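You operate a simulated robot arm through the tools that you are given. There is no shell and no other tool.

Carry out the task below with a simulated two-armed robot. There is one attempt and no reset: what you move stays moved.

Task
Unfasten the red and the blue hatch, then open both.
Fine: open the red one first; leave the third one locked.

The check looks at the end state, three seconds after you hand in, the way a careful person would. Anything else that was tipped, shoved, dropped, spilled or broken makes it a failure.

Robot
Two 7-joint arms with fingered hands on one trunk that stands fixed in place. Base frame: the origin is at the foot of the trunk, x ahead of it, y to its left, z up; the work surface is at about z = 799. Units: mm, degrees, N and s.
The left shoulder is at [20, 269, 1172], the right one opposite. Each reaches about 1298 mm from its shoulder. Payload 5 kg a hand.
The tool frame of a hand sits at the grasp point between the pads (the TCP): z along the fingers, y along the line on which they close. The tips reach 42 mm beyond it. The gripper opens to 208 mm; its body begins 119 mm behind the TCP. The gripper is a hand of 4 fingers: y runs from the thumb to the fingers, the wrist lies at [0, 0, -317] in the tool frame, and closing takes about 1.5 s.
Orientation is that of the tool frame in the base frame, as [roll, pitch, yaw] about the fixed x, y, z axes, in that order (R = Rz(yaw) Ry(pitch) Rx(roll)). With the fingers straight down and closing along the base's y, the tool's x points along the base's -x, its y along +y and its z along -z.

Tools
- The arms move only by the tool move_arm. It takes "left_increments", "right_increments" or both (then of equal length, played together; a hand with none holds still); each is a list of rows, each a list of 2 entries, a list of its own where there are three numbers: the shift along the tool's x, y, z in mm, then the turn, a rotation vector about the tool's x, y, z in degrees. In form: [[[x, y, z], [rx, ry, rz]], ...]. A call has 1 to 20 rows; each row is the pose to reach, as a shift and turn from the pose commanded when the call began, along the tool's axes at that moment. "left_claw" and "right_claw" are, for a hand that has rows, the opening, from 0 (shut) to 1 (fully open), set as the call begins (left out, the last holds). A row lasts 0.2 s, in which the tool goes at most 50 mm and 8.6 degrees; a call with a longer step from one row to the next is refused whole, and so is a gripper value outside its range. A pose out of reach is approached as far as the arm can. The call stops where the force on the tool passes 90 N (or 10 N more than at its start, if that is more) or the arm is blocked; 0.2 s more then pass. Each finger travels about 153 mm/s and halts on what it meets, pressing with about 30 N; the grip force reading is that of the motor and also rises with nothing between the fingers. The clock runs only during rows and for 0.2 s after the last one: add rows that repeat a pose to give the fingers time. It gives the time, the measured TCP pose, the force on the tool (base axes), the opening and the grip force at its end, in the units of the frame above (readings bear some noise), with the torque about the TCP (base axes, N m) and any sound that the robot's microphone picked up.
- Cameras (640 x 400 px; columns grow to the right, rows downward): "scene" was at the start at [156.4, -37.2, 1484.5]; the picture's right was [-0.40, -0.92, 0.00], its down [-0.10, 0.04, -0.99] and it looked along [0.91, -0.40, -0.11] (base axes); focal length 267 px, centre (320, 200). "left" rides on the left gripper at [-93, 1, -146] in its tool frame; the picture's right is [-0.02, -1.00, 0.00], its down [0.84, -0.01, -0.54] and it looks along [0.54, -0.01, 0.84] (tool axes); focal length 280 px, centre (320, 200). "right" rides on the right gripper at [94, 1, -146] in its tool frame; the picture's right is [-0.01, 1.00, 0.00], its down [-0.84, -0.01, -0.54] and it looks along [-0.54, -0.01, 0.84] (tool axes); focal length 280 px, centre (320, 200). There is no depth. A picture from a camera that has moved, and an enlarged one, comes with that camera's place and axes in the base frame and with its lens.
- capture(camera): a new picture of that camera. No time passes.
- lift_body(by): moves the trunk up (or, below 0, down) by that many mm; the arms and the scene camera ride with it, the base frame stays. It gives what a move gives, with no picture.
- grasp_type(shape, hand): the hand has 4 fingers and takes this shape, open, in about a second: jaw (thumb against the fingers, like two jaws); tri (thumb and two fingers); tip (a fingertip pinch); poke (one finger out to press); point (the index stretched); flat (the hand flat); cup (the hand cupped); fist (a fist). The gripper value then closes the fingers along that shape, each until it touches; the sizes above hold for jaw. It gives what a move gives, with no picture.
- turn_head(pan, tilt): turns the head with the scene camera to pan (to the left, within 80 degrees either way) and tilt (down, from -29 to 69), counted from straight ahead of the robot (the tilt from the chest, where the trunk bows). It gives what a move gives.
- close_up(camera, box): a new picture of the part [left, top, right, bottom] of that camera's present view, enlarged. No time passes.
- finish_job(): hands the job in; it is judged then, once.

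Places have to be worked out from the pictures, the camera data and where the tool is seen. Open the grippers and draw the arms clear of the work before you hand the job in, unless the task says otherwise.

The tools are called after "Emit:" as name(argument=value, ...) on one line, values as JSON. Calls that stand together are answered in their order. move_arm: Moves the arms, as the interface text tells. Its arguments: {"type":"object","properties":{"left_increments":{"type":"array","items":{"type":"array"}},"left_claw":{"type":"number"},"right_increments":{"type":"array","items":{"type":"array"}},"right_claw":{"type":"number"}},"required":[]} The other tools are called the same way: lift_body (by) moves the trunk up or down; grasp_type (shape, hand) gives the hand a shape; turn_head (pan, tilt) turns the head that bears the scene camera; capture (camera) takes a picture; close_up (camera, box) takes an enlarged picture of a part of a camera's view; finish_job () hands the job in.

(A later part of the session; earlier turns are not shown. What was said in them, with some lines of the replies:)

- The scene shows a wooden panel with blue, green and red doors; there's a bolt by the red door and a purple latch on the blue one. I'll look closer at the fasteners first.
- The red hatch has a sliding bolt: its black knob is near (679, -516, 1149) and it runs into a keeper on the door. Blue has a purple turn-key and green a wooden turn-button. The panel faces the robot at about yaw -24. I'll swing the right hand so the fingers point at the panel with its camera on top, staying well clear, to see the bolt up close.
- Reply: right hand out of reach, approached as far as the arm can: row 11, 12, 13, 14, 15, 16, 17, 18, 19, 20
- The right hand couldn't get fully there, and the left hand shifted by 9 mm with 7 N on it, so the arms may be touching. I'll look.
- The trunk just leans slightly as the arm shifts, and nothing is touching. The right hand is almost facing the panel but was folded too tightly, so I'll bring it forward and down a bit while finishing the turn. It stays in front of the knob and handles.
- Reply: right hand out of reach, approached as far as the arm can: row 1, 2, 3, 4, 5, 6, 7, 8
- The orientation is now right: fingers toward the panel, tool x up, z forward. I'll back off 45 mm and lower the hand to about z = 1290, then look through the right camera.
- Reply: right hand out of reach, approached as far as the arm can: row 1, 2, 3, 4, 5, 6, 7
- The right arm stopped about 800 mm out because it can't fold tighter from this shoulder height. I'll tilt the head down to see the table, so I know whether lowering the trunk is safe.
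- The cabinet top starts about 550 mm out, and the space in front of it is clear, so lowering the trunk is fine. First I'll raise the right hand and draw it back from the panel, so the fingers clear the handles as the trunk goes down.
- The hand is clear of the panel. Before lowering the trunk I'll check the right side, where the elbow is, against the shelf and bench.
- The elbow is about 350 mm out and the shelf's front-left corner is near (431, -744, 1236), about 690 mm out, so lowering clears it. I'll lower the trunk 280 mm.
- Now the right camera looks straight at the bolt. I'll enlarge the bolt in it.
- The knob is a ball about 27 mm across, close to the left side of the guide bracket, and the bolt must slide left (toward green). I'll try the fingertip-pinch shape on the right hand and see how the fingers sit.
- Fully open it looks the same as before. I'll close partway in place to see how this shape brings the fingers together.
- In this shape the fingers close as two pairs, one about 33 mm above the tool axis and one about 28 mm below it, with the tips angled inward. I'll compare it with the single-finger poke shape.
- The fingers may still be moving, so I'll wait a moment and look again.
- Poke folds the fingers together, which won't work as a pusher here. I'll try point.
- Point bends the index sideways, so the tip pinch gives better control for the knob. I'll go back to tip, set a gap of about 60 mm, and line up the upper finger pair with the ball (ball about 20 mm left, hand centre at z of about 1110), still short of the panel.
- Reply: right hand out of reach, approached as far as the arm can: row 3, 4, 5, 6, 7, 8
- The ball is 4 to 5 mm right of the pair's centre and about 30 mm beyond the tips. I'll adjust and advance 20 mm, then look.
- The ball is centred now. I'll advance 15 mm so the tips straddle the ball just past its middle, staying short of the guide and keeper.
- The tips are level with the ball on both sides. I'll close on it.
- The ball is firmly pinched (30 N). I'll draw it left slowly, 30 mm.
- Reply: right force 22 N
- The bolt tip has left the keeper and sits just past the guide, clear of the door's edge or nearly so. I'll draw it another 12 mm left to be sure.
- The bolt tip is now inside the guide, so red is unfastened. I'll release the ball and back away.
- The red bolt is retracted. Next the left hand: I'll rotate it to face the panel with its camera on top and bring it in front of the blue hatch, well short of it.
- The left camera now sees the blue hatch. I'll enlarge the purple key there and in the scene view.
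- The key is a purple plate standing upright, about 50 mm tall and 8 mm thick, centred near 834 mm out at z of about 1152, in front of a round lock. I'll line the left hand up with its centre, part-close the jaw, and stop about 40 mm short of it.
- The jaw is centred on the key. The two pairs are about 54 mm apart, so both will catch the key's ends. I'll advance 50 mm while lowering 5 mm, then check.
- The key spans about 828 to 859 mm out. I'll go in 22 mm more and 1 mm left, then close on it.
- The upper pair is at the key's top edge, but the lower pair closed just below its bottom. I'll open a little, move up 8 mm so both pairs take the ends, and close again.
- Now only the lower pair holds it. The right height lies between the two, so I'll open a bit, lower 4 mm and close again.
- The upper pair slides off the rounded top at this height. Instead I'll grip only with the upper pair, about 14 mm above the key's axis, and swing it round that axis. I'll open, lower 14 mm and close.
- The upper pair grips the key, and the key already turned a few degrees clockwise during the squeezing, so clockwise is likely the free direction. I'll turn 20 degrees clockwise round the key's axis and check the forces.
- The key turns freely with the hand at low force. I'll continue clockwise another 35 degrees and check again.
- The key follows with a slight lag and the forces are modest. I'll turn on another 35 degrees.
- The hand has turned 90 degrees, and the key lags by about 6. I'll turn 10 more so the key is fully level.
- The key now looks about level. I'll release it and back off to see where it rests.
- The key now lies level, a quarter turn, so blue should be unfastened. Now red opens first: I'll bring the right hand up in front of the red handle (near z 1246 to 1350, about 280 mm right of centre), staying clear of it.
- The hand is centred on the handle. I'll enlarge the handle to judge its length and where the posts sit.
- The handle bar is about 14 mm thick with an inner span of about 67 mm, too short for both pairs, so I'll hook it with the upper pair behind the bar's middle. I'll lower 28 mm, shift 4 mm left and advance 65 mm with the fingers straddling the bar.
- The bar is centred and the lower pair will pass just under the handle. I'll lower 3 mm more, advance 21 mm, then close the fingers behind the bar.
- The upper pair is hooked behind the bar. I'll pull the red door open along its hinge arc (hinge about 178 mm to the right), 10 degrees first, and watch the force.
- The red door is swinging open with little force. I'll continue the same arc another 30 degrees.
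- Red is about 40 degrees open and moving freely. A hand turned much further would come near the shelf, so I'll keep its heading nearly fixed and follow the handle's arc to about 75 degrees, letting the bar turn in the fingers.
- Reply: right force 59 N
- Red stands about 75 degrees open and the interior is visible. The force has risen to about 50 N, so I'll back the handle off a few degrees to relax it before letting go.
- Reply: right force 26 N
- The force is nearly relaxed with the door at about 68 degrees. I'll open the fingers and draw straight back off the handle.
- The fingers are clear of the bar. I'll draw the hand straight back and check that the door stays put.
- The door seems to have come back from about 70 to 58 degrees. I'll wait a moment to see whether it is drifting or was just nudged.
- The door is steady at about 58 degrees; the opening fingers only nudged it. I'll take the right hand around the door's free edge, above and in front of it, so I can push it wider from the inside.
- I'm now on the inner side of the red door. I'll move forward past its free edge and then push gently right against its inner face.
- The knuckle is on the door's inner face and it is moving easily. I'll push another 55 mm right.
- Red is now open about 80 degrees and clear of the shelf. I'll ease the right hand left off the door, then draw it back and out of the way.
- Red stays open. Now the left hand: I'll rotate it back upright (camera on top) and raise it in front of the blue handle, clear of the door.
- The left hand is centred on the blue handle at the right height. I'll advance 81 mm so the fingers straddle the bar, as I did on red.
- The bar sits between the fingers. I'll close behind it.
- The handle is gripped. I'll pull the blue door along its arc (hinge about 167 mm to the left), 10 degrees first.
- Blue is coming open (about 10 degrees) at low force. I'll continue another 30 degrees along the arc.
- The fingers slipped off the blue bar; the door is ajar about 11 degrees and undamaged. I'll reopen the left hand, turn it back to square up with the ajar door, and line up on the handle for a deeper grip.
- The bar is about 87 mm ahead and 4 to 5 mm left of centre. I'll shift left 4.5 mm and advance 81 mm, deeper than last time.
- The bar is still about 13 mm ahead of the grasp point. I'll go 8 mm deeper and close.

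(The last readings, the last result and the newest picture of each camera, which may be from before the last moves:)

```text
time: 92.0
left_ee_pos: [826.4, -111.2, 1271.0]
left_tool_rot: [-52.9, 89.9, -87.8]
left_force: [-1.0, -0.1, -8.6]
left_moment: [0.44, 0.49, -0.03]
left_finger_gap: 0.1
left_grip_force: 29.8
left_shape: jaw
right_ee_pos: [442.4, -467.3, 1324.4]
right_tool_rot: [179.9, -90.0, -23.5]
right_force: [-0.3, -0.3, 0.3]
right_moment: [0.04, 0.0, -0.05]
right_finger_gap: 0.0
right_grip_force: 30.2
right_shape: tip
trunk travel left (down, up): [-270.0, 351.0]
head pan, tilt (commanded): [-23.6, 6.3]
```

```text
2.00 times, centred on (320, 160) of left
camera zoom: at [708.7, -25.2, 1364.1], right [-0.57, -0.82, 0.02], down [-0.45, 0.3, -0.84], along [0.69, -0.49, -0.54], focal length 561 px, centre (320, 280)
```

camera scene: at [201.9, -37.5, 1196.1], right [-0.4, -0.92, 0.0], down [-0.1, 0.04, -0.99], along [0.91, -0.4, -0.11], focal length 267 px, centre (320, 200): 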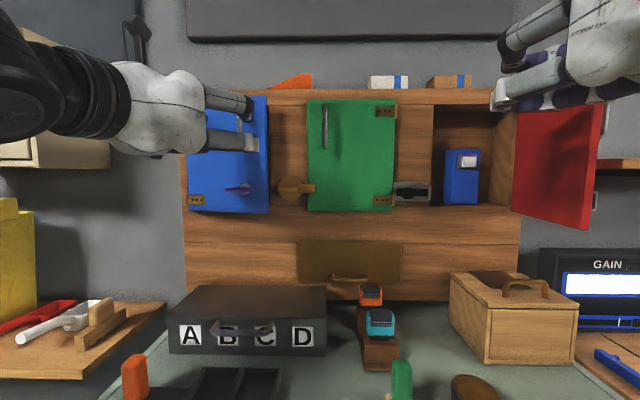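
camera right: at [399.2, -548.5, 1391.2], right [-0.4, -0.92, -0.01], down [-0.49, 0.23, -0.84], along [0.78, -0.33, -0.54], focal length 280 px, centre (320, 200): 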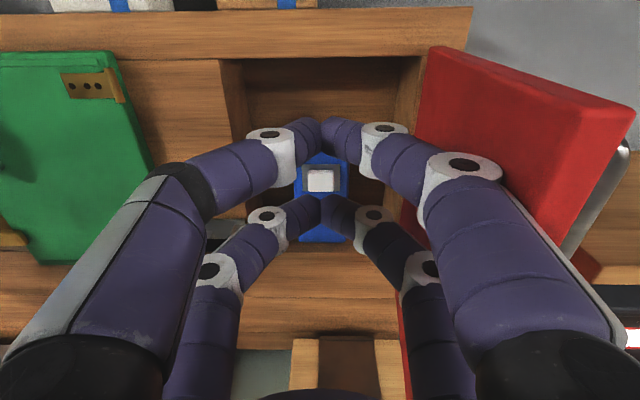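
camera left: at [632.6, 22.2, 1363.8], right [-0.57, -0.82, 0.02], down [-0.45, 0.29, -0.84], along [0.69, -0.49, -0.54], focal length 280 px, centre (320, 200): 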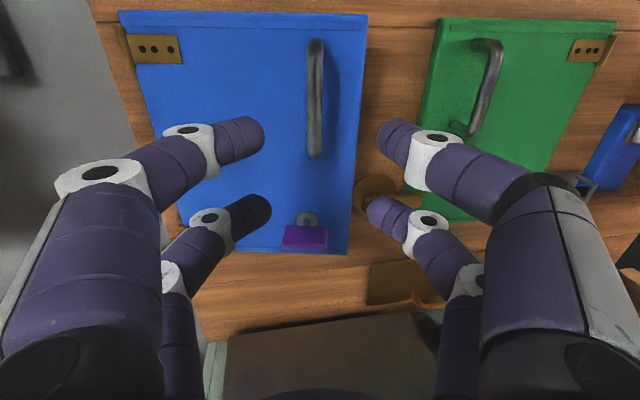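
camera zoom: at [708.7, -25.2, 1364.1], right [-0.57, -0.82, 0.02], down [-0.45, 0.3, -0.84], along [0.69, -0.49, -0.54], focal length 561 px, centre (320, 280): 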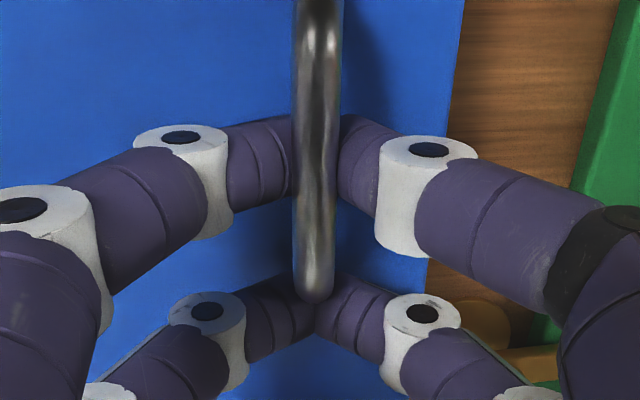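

Both upper fingertips are now behind the bar. I'll pull along the arc another 10 degrees and check that it holds.

Emit:
move_arm(left_increments=[[[0, 2.1, -7.2], [2.5, 0, 0]], [[0, 4.5, -14.2], [5, 0, 0]], [[0, 7.2, -21.1], [7.5, 0, 0]], [[0, 10.2, -28], [10, 0, 0]], [[0, 10.2, -28], [10, 0, 0]]], left_claw=0.0)

Emit:
capture(camera="left")

Emit:
capture(camera="scene")

```text
time: 93.2
left_ee_pos: [811.4, -84.5, 1271.2]
left_tool_rot: [-57.7, 89.9, -102.5]
left_force: [5.4, 4.1, -12.4]
left_moment: [0.59, 0.59, 0.19]
left_finger_gap: 0.0
left_grip_force: 29.7
left_shape: jaw
right_ee_pos: [444.4, -466.2, 1325.1]
right_tool_rot: [141.0, -89.9, 15.4]
right_force: [-0.2, 0.5, 0.2]
right_moment: [0.02, 0.01, -0.04]
right_finger_gap: 0.0
right_grip_force: 29.7
right_shape: tip
trunk travel left (down, up): [-270.0, 351.0]
head pan, tilt (commanded): [-23.6, 6.3]
```

```text
taken
camera left: at [710.0, 19.8, 1364.1], right [-0.7, -0.71, 0.02], down [-0.39, 0.37, -0.84], along [0.59, -0.6, -0.54], focal length 280 px, centre (320, 200)
```

left: 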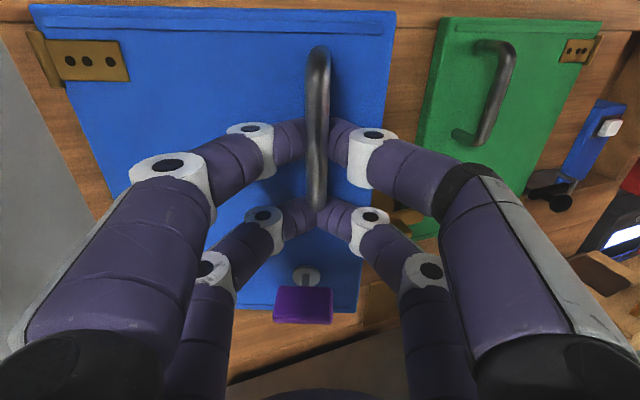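

```text
taken
camera scene: at [202.8, -36.8, 1196.0], right [-0.4, -0.92, 0.0], down [-0.1, 0.04, -0.99], along [0.91, -0.4, -0.11], focal length 267 px, centre (320, 200)
```

scene: 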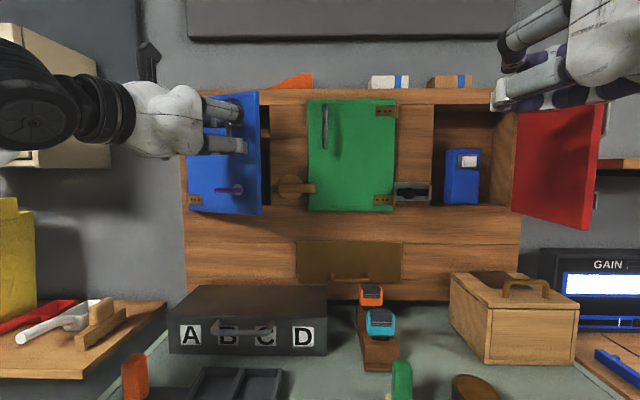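

The grip holds and blue is about 20 degrees open. I'll continue another 20 degrees on the arc.

Emit:
move_arm(left_increments=[[[0, 2.1, -7.2], [2.5, 0, 0]], [[0, 4.5, -14.2], [5, 0, 0]], [[0, 7.2, -21.1], [7.5, 0, 0]], [[0, 10.2, -28], [10, 0, 0]], [[0, 13.6, -34.6], [12.5, 0, 0]], [[0, 17.1, -41.2], [15, 0, 0]], [[0, 21.1, -47.5], [17.5, 0, 0]], [[0, 25.2, -53.7], [20, 0, 0]], [[0, 25.2, -53.7], [20, 0, 0]]], left_claw=0.0)

Emit:
capture(camera="left")

Emit:
capture(camera="scene")

```text
time: 95.2
left_ee_pos: [792.2, -29.3, 1270.6]
left_tool_rot: [-33.5, 89.8, -98.5]
left_force: [27.5, 7.4, -0.1]
left_moment: [0.71, 0.45, 0.7]
left_finger_gap: 0.0
left_grip_force: 30.1
left_shape: jaw
right_ee_pos: [444.9, -465.8, 1324.8]
right_tool_rot: [143.3, -89.9, 13.2]
right_force: [0.4, -0.3, 1.1]
right_moment: [-0.03, 0.02, -0.02]
right_finger_gap: 0.1
right_grip_force: 30.3
right_shape: tip
trunk travel left (down, up): [-270.0, 351.0]
head pan, tilt (commanded): [-23.6, 6.3]
```

```text
taken
camera left: at [732.4, 104.5, 1363.0], right [-0.9, -0.43, 0.02], down [-0.24, 0.48, -0.84], along [0.35, -0.77, -0.54], focal length 280 px, centre (320, 200)
```

left: 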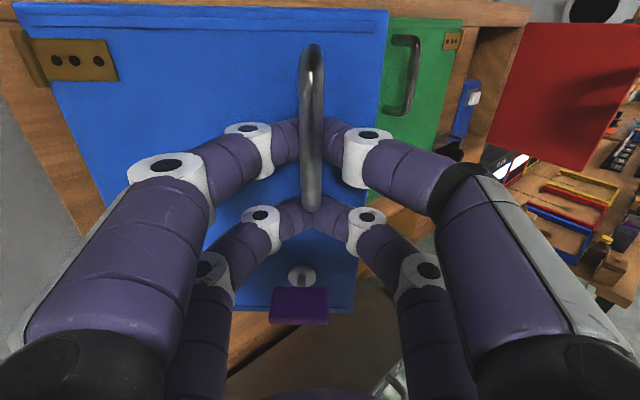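

```text
taken
camera scene: at [203.8, -36.7, 1195.8], right [-0.4, -0.92, 0.0], down [-0.1, 0.04, -0.99], along [0.91, -0.4, -0.11], focal length 267 px, centre (320, 200)
```

scene: 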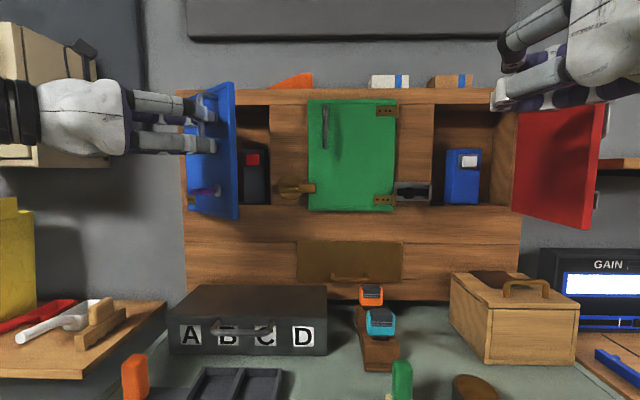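

Blue is about 40 degrees open. I'll follow the handle's arc onward with the hand's heading nearly fixed, to about 70 degrees.

Emit:
move_arm(left_increments=[[[0, 2.7, -7.4], [-0.4, 0, 0]], [[0, 5.5, -14.8], [-0.8, 0, 0]], [[0, 9.4, -23], [-1.2, 0, 0]], [[0, 13.3, -31.2], [-1.7, 0, 0]], [[0, 18, -39], [-2.1, 0, 0]], [[0, 22.8, -46.7], [-2.5, 0, 0]], [[0, 28.3, -53.9], [-3, 0, 0]], [[0, 33.9, -61], [-3.5, 0, 0]], [[0, 40.1, -67.6], [-4, 0, 0]], [[0, 46.4, -74.2], [-4.5, 0, 0]], [[0, 46.4, -74.2], [-4.5, 0, 0]]], left_claw=0.0)

Emit:
capture(camera="left")

Emit:
capture(camera="scene")

```text
time: 97.6
left_ee_pos: [797.3, 56.7, 1270.1]
left_tool_rot: [6.0, 89.9, -54.4]
left_force: [-27.4, 2.2, -24.8]
left_moment: [1.68, 0.98, -1.13]
left_finger_gap: 0.1
left_grip_force: 30.0
left_shape: jaw
right_ee_pos: [442.0, -466.3, 1326.3]
right_tool_rot: [-5.6, -90.0, 162.0]
right_force: [0.4, -0.1, -0.4]
right_moment: [0.02, 0.0, -0.02]
right_finger_gap: 0.1
right_grip_force: 30.2
right_shape: tip
trunk travel left (down, up): [-270.0, 351.0]
head pan, tilt (commanded): [-23.6, 6.3]
```

```text
taken
camera left: at [727.4, 185.0, 1363.0], right [-0.87, -0.49, 0.01], down [-0.28, 0.46, -0.84], along [0.41, -0.74, -0.54], focal length 280 px, centre (320, 200)
```

left: 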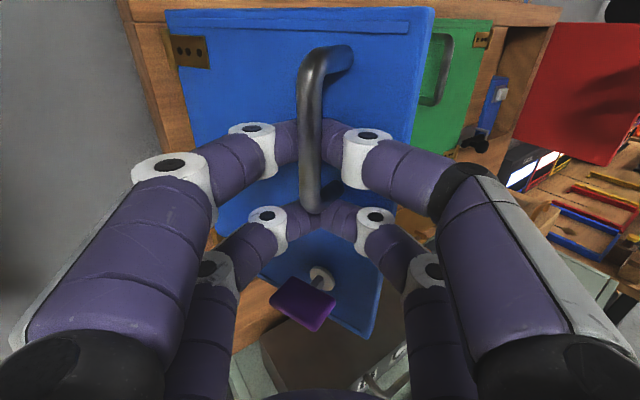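

```text
taken
camera scene: at [201.2, -36.9, 1196.3], right [-0.4, -0.92, 0.0], down [-0.1, 0.04, -0.99], along [0.91, -0.4, -0.11], focal length 267 px, centre (320, 200)
```

scene: 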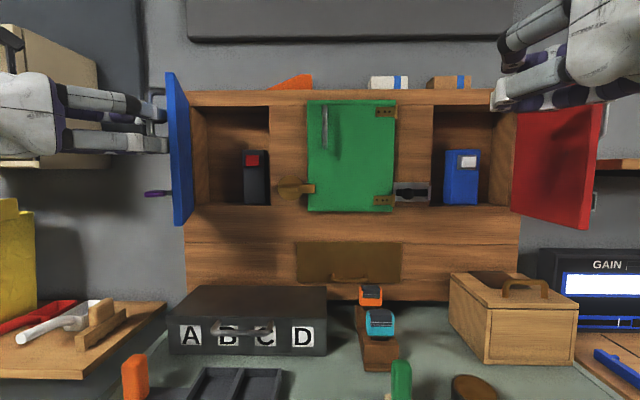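

Blue stands about 68 degrees open. I'll open the fingers only slightly to free the bar without nudging the door, then draw back.

Emit:
move_arm(left_increments=[[[0, 0, 0], [0, 0, 0]], [[0, 0, 0], [0, 0, 0]], [[0, 0, 0], [0, 0, 0]]], left_claw=0.2)

Emit:
capture(camera="left")

```text
time: 98.4
left_ee_pos: [798.9, 56.8, 1271.1]
left_tool_rot: [-4.9, 89.8, -65.2]
left_force: [1.4, 0.7, 0.0]
left_moment: [-0.05, 0.0, -0.07]
left_finger_gap: 41.2
left_grip_force: 0.1
left_shape: jaw
right_ee_pos: [442.4, -467.9, 1324.6]
right_tool_rot: [146.8, -89.9, 9.6]
right_force: [0.3, -0.2, -0.9]
right_moment: [-0.02, -0.02, -0.04]
right_finger_gap: 0.2
right_grip_force: 30.3
right_shape: tip
trunk travel left (down, up): [-270.0, 351.0]
head pan, tilt (commanded): [-23.6, 6.3]
```

```text
taken
camera left: at [728.9, 186.0, 1363.5], right [-0.87, -0.5, 0.01], down [-0.28, 0.46, -0.85], along [0.41, -0.74, -0.53], focal length 280 px, centre (320, 200)
```

left: 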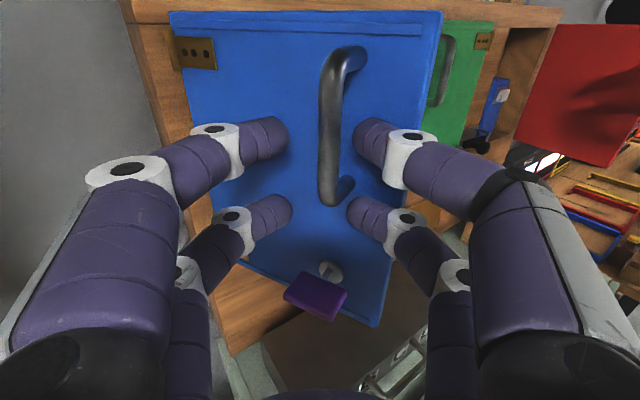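

The bar is free between the fingers. I'll draw the hand straight back 80 mm.

Emit:
move_arm(left_increments=[[[0, -1, -12], [0, 0, 0]], [[0, -2, -24], [0, 0, 0]], [[0, -2, -40], [0, 0, 0]], [[0, -2, -60], [0, 0, 0]], [[0, -2, -80], [0, 0, 0]], [[0, -2, -80], [0, 0, 0]]], left_claw=0.2)

Emit:
capture(camera="left")

Emit:
capture(camera="scene")

```text
time: 99.8
left_ee_pos: [758.8, 126.2, 1269.2]
left_tool_rot: [-2.5, 89.8, -62.9]
left_force: [0.6, -0.8, 0.2]
left_moment: [0.01, -0.02, 0.0]
left_finger_gap: 41.3
left_grip_force: 0.1
left_shape: jaw
right_ee_pos: [441.1, -466.5, 1324.4]
right_tool_rot: [49.7, -89.9, 106.8]
right_force: [-0.7, 1.3, 0.7]
right_moment: [-0.01, -0.04, -0.03]
right_finger_gap: 0.1
right_grip_force: 29.9
right_shape: tip
trunk travel left (down, up): [-270.0, 351.0]
head pan, tilt (commanded): [-23.6, 6.3]
```

```text
taken
camera left: at [688.5, 254.3, 1362.4], right [-0.87, -0.49, 0.01], down [-0.28, 0.46, -0.84], along [0.41, -0.74, -0.54], focal length 280 px, centre (320, 200)
```

left: 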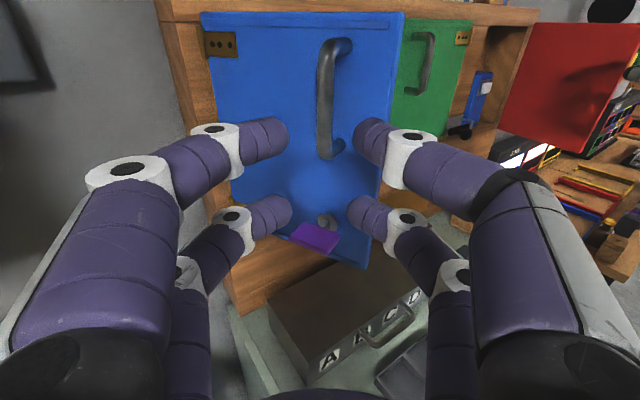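

```text
taken
camera scene: at [201.7, -37.0, 1196.2], right [-0.4, -0.92, 0.0], down [-0.1, 0.04, -0.99], along [0.91, -0.4, -0.11], focal length 267 px, centre (320, 200)
```

scene: 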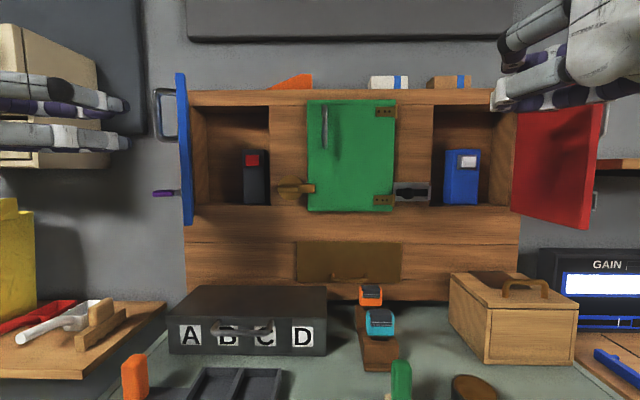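

Blue rests at about 60 degrees. As with red, I'll bring the left hand around the free edge with the fingers closed, ready to push it wider from inside.

Emit:
move_arm(left_increments=[[[-15, -9, -12], [0, 0, 0]], [[-31, -18, -24], [0, 0, 0]], [[-31, -38, -8.4], [-3.68, 0, 0]], [[-31, -58.1, 7.2], [-7.36, 0, 0]], [[-31, -78.1, 22.8], [-11.04, 0, 0]], [[-31, -98.2, 38.4], [-14.72, 0, 0]], [[-31, -118.2, 54.1], [-18.4, 0, 0]], [[-31, -138.2, 69.7], [-22.08, 0, 0]], [[-31, -158.3, 85.3], [-25.76, 0, 0]], [[-31, -178.3, 100.9], [-29.44, 0, 0]], [[-31, -198.4, 116.5], [-33.12, 0, 0]], [[-31, -218.4, 132.1], [-36.8, 0, 0]], [[-31, -218.4, 132.1], [-36.8, 0, 0]]], left_claw=0.0)

Emit:
capture(camera="left")

Emit:
capture(camera="scene")

```text
time: 102.6
left_ee_pos: [636.1, -96.9, 1301.8]
left_tool_rot: [-45.0, 89.8, -68.4]
left_force: [-0.4, -0.5, -0.1]
left_moment: [0.02, 0.0, 0.05]
left_finger_gap: 0.1
left_grip_force: 29.8
left_shape: jaw
right_ee_pos: [442.6, -468.3, 1325.5]
right_tool_rot: [24.1, -90.0, 132.3]
right_force: [0.4, -0.8, -1.0]
right_moment: [-0.04, -0.02, 0.07]
right_finger_gap: 0.0
right_grip_force: 30.0
right_shape: tip
trunk travel left (down, up): [-270.0, 351.0]
head pan, tilt (commanded): [-23.6, 6.3]
```

```text
taken
camera left: at [504.0, -36.3, 1394.7], right [-0.4, -0.92, 0.02], down [-0.5, 0.2, -0.84], along [0.77, -0.34, -0.54], focal length 280 px, centre (320, 200)
```

left: 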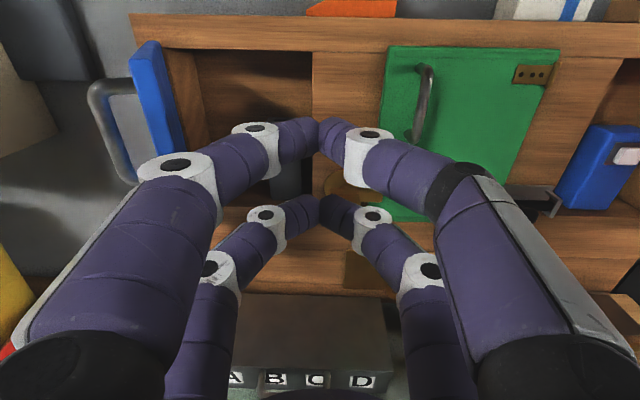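

```text
taken
camera scene: at [201.9, -37.5, 1196.1], right [-0.4, -0.92, 0.0], down [-0.1, 0.04, -0.99], along [0.91, -0.4, -0.11], focal length 267 px, centre (320, 200)
```

scene: 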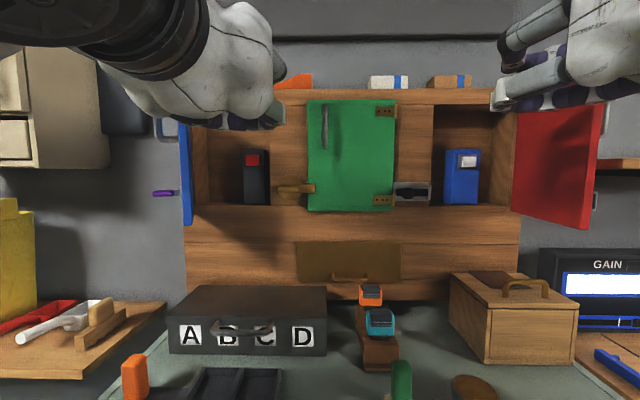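

I'm on the inner side of the blue door. I'll advance past its free edge and push gently left.

Emit:
move_arm(left_increments=[[[0, 0, 28], [0, 0, 0]], [[0, 0, 56], [0, 0, 0]], [[0, 0, 84], [0, 0, 0]], [[0, 0, 110], [0, 0, 0]], [[0, 12, 110], [0, 0, 0]], [[0, 24, 110], [0, 0, 0]], [[0, 36, 110], [0, 0, 0]], [[0, 48, 110], [0, 0, 0]], [[0, 48, 110], [0, 0, 0]]], left_claw=0.0)

Emit:
capture(camera="left")

Emit:
capture(camera="scene")

```text
time: 104.6
left_ee_pos: [753.2, -99.0, 1302.9]
left_tool_rot: [-38.4, 89.8, -62.0]
left_force: [-0.2, 0.4, -0.4]
left_moment: [-0.05, 0.0, 0.0]
left_finger_gap: 0.0
left_grip_force: 30.3
left_shape: jaw
right_ee_pos: [442.4, -466.7, 1324.6]
right_tool_rot: [48.7, -90.0, 107.7]
right_force: [1.2, 0.1, 0.6]
right_moment: [0.02, -0.03, 0.01]
right_finger_gap: 0.0
right_grip_force: 29.8
right_shape: tip
trunk travel left (down, up): [-270.0, 351.0]
head pan, tilt (commanded): [-23.6, 6.3]
```

```text
taken
camera left: at [620.3, -37.7, 1396.3], right [-0.4, -0.92, 0.02], down [-0.5, 0.2, -0.84], along [0.77, -0.35, -0.54], focal length 280 px, centre (320, 200)
```

left: 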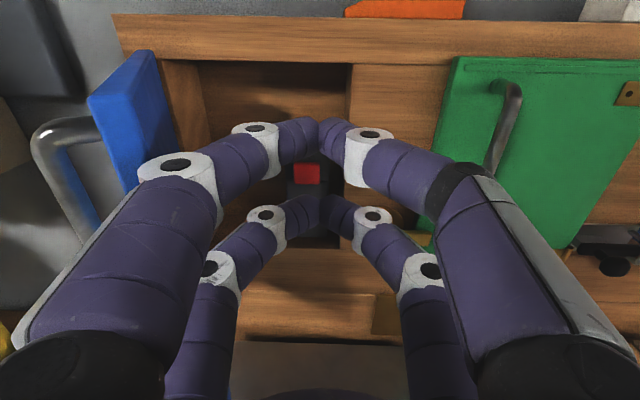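

```text
taken
camera scene: at [201.8, -37.3, 1196.2], right [-0.4, -0.92, 0.0], down [-0.1, 0.04, -0.99], along [0.91, -0.4, -0.11], focal length 267 px, centre (320, 200)
```

scene: 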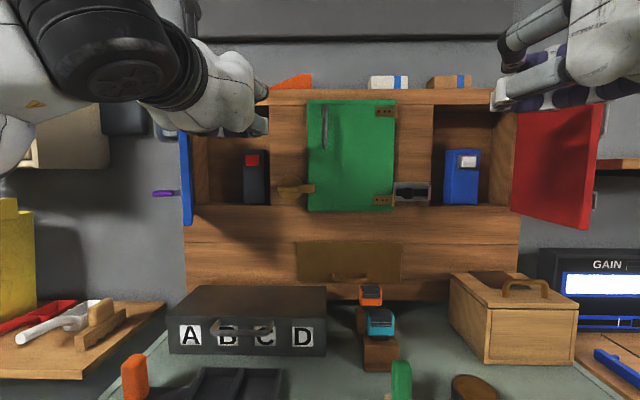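

It's close to contact. I'll push another 55 mm left.

Emit:
move_arm(left_increments=[[[0, 11, 0], [0, 0, 0]], [[0, 22, 0], [0, 0, 0]], [[0, 33, 0], [0, 0, 0]], [[0, 44, 0], [0, 0, 0]], [[0, 55, 0], [0, 0, 0]], [[0, 55, 0], [0, 0, 0]]], left_claw=0.0)

Emit:
capture(camera="left")

Emit:
capture(camera="scene")

```text
time: 106.0
left_ee_pos: [775.5, -48.1, 1301.3]
left_tool_rot: [-39.8, 89.9, -63.4]
left_force: [0.2, -0.7, -0.1]
left_moment: [-0.04, 0.01, -0.02]
left_finger_gap: 0.0
left_grip_force: 29.9
left_shape: jaw
right_ee_pos: [442.8, -467.3, 1325.1]
right_tool_rot: [-164.8, -90.0, -38.7]
right_force: [-0.5, 0.8, -0.4]
right_moment: [-0.01, -0.01, -0.01]
right_finger_gap: 0.1
right_grip_force: 30.0
right_shape: tip
trunk travel left (down, up): [-270.0, 351.0]
head pan, tilt (commanded): [-23.6, 6.3]
```

```text
taken
camera left: at [643.5, 12.3, 1394.9], right [-0.4, -0.92, 0.02], down [-0.5, 0.2, -0.84], along [0.77, -0.35, -0.54], focal length 280 px, centre (320, 200)
```

left: 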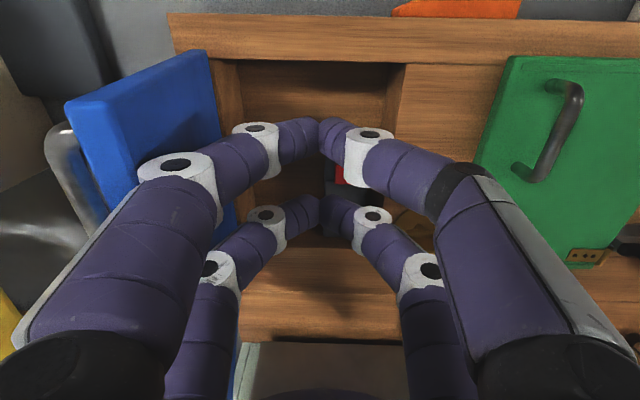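

```text
taken
camera scene: at [201.8, -37.1, 1196.3], right [-0.4, -0.92, 0.0], down [-0.1, 0.04, -0.99], along [0.91, -0.4, -0.11], focal length 267 px, centre (320, 200)
```

scene: 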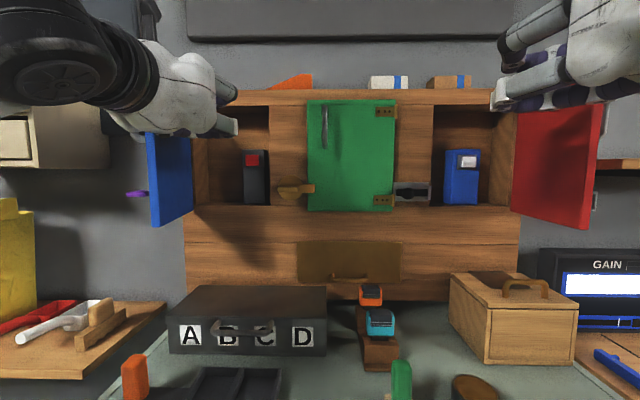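

Blue is now open to about 80 degrees. I'll ease the left hand off to the right and draw it back clear.

Emit:
move_arm(left_increments=[[[0, -20, 0], [0, 0, 0]], [[0, -45, 0], [0, 0, 0]], [[0, -75, 0], [0, 0, 0]], [[0, -100, 0], [0, 0, 0]], [[0, -100, -35], [0, 0, 0]], [[0, -100, -70], [0, 0, 0]], [[0, -100, -105], [0, 0, 0]], [[0, -100, -140], [0, 0, 0]], [[0, -95, -170], [0, 0, 0]], [[0, -95, -170], [0, 0, 0]]], left_claw=0.0)

Emit:
capture(camera="scene")

Emit:
capture(camera="left")

```text
time: 108.2
left_ee_pos: [584.2, -65.2, 1304.3]
left_tool_rot: [-40.5, 89.8, -64.1]
left_force: [-0.1, 1.4, 0.0]
left_moment: [-0.03, 0.01, -0.04]
left_finger_gap: 0.0
left_grip_force: 30.4
left_shape: jaw
right_ee_pos: [441.5, -468.0, 1324.1]
right_tool_rot: [-102.6, -90.0, -100.8]
right_force: [-1.1, 0.6, 0.3]
right_moment: [0.0, 0.01, -0.03]
right_finger_gap: 0.0
right_grip_force: 30.3
right_shape: tip
trunk travel left (down, up): [-270.0, 351.0]
head pan, tilt (commanded): [-23.6, 6.3]
```

```text
taken
camera scene: at [201.7, -37.0, 1196.2], right [-0.4, -0.92, 0.0], down [-0.1, 0.04, -0.99], along [0.91, -0.4, -0.11], focal length 267 px, centre (320, 200)
```

scene: 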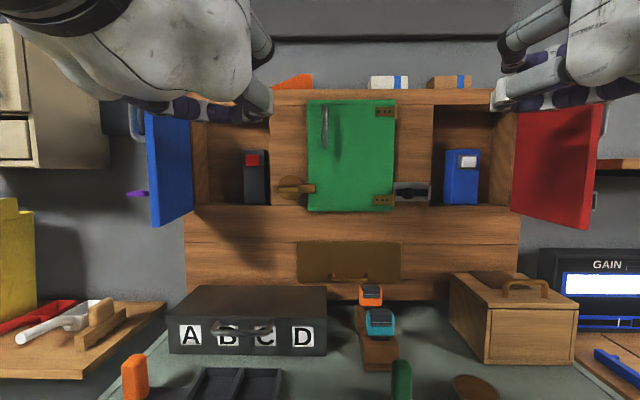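

```text
taken
camera left: at [451.3, -5.5, 1396.9], right [-0.4, -0.92, 0.02], down [-0.5, 0.2, -0.84], along [0.77, -0.35, -0.54], focal length 280 px, centre (320, 200)
```

left: 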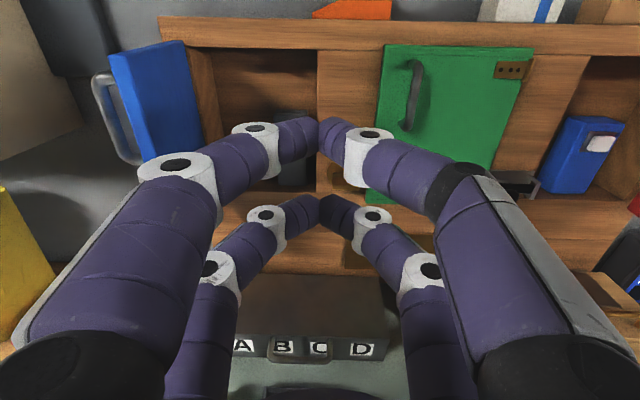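

Both hatches stand open and green is still shut with its button across it. I'll open both grippers while easing the hands up and back.

Emit:
move_arm(left_increments=[[[-10, 0, -5], [0, 0, 0]], [[-20, 0, -10], [0, 0, 0]], [[-30, 0, -15], [0, 0, 0]], [[-40, 0, -20], [0, 0, 0]], [[-40, 0, -20], [0, 0, 0]], [[-40, 0, -20], [0, 0, 0]], [[-40, 0, -20], [0, 0, 0]], [[-40, 0, -20], [0, 0, 0]]], right_increments=[[[10, 0, -5], [0, 0, 0]], [[20, 0, -10], [0, 0, 0]], [[30, 0, -15], [0, 0, 0]], [[40, 0, -20], [0, 0, 0]], [[40, 0, -20], [0, 0, 0]], [[40, 0, -20], [0, 0, 0]], [[40, 0, -20], [0, 0, 0]], [[40, 0, -20], [0, 0, 0]]], left_claw=1.0, right_claw=1.0)

Emit:
capture(camera="scene")

```text
time: 110.0
left_ee_pos: [564.4, -57.6, 1342.4]
left_tool_rot: [-40.6, 89.8, -64.1]
left_force: [-0.1, 0.1, 0.3]
left_moment: [0.04, 0.04, -0.01]
left_finger_gap: 207.7
left_grip_force: 0.0
left_shape: jaw
right_ee_pos: [424.1, -459.5, 1363.2]
right_tool_rot: [87.1, -90.0, 69.4]
right_force: [-0.6, -0.3, 0.7]
right_moment: [-0.03, 0.02, 0.03]
right_finger_gap: 208.1
right_grip_force: 0.1
right_shape: tip
trunk travel left (down, up): [-270.0, 351.0]
head pan, tilt (commanded): [-23.6, 6.3]
```

```text
taken
camera scene: at [201.9, -37.2, 1196.2], right [-0.4, -0.92, 0.0], down [-0.1, 0.04, -0.99], along [0.91, -0.4, -0.11], focal length 267 px, centre (320, 200)
```

scene: 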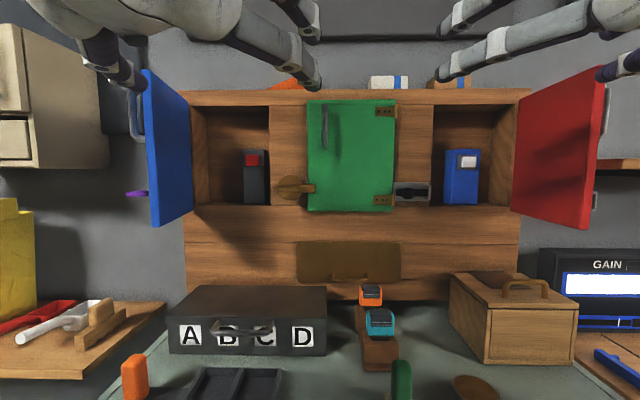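

Both doors hold their position. I'll raise the trunk to lift both arms well clear of the open doors, then do a last check.

Emit:
lift_body(by=250)

Emit:
capture(camera="scene")

Emit:
capture(camera="right")

Emit:
capture(camera="left")

```text
time: 112.6
left_ee_pos: [564.7, -58.1, 1591.0]
left_tool_rot: [-44.6, 89.8, -68.2]
left_force: [-0.7, 0.1, 0.3]
left_moment: [-0.03, -0.02, -0.03]
left_finger_gap: 208.0
left_grip_force: 0.1
left_shape: jaw
right_ee_pos: [423.6, -459.9, 1613.6]
right_tool_rot: [-152.7, -89.9, -50.7]
right_force: [0.6, 0.6, 0.8]
right_moment: [-0.02, -0.02, 0.01]
right_finger_gap: 207.9
right_grip_force: 0.0
right_shape: tip
trunk travel left (down, up): [-520.0, 101.0]
head pan, tilt (commanded): [-23.6, 6.3]
```

```text
taken
camera scene: at [157.2, -37.3, 1454.1], right [-0.4, -0.92, 0.0], down [-0.1, 0.04, -0.99], along [0.91, -0.4, -0.11], focal length 267 px, centre (320, 200)
```

scene: 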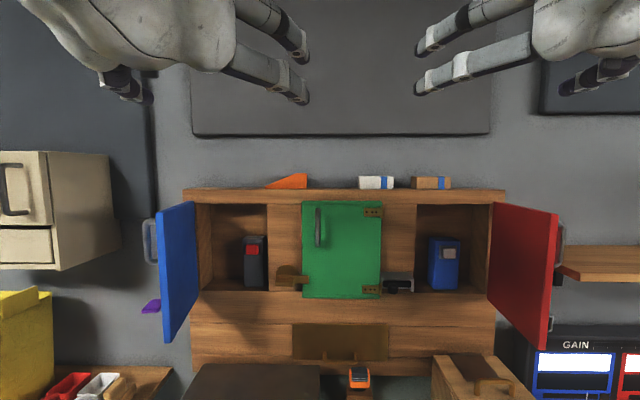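

```text
taken
camera right: at [289.4, -402.1, 1707.6], right [-0.4, -0.92, -0.01], down [-0.49, 0.23, -0.84], along [0.78, -0.33, -0.54], focal length 280 px, centre (320, 200)
```

right: 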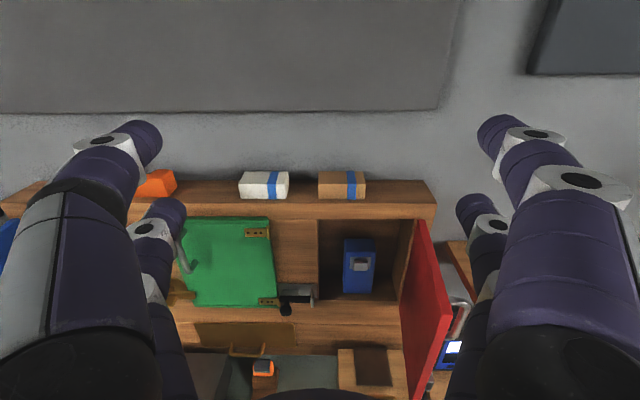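

```text
taken
camera left: at [431.7, 2.6, 1684.5], right [-0.4, -0.92, 0.02], down [-0.5, 0.2, -0.84], along [0.77, -0.35, -0.54], focal length 280 px, centre (320, 200)
```

left: 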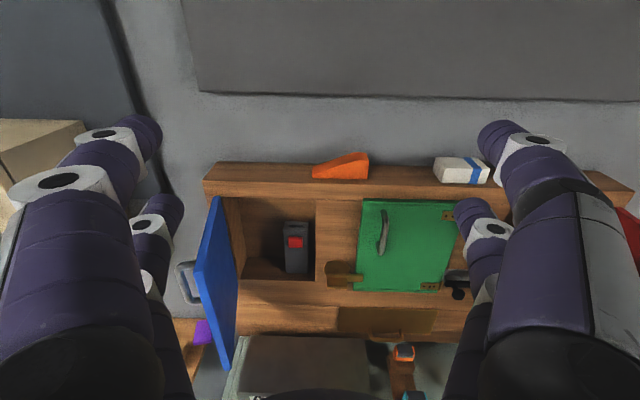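

Red and blue are open and steady, everything on top and inside is in place, and the arms are clear. One last close look at green's button before handing in.

Emit:
close_up(camera="scene", box=[240, 190, 420, 310])

```text
3.33 times, centred on (330, 250) of scene
camera zoom: at [157.2, -37.3, 1454.1], right [-0.4, -0.92, 0.0], down [-0.1, 0.04, -0.99], along [0.91, -0.4, -0.11], focal length 890 px, centre (287, 33)
```

zoom: 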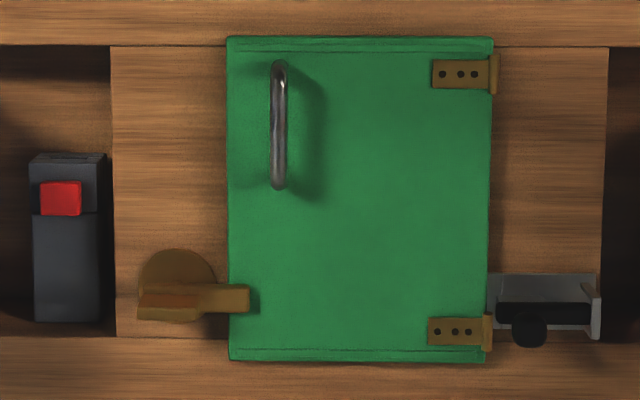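

Green is shut with its button across it, the red bolt is drawn back, and both other doors stand open. I'm handing in the job.

Emit:
finish_job()

```text
The job is handed in.
```

The red and blue hatches are both unfastened and standing open at roughly 80 degrees. I opened red first, and the green hatch is still shut with its wooden button across it.

- **Red:** I slid the bolt fully left out of its catch, pulled the door open by its handle, then pushed it wider from the inside.
- **Blue:** I turned the purple key a quarter turn clockwise. My first grip slipped off the handle with the door ajar. The second grip held, and I opened it the same way as red.
- **Surroundings:** Nothing else appeared to be moved or knocked over in the last pictures. The grippers are open, and I raised the arms clear of the doors before handing in.
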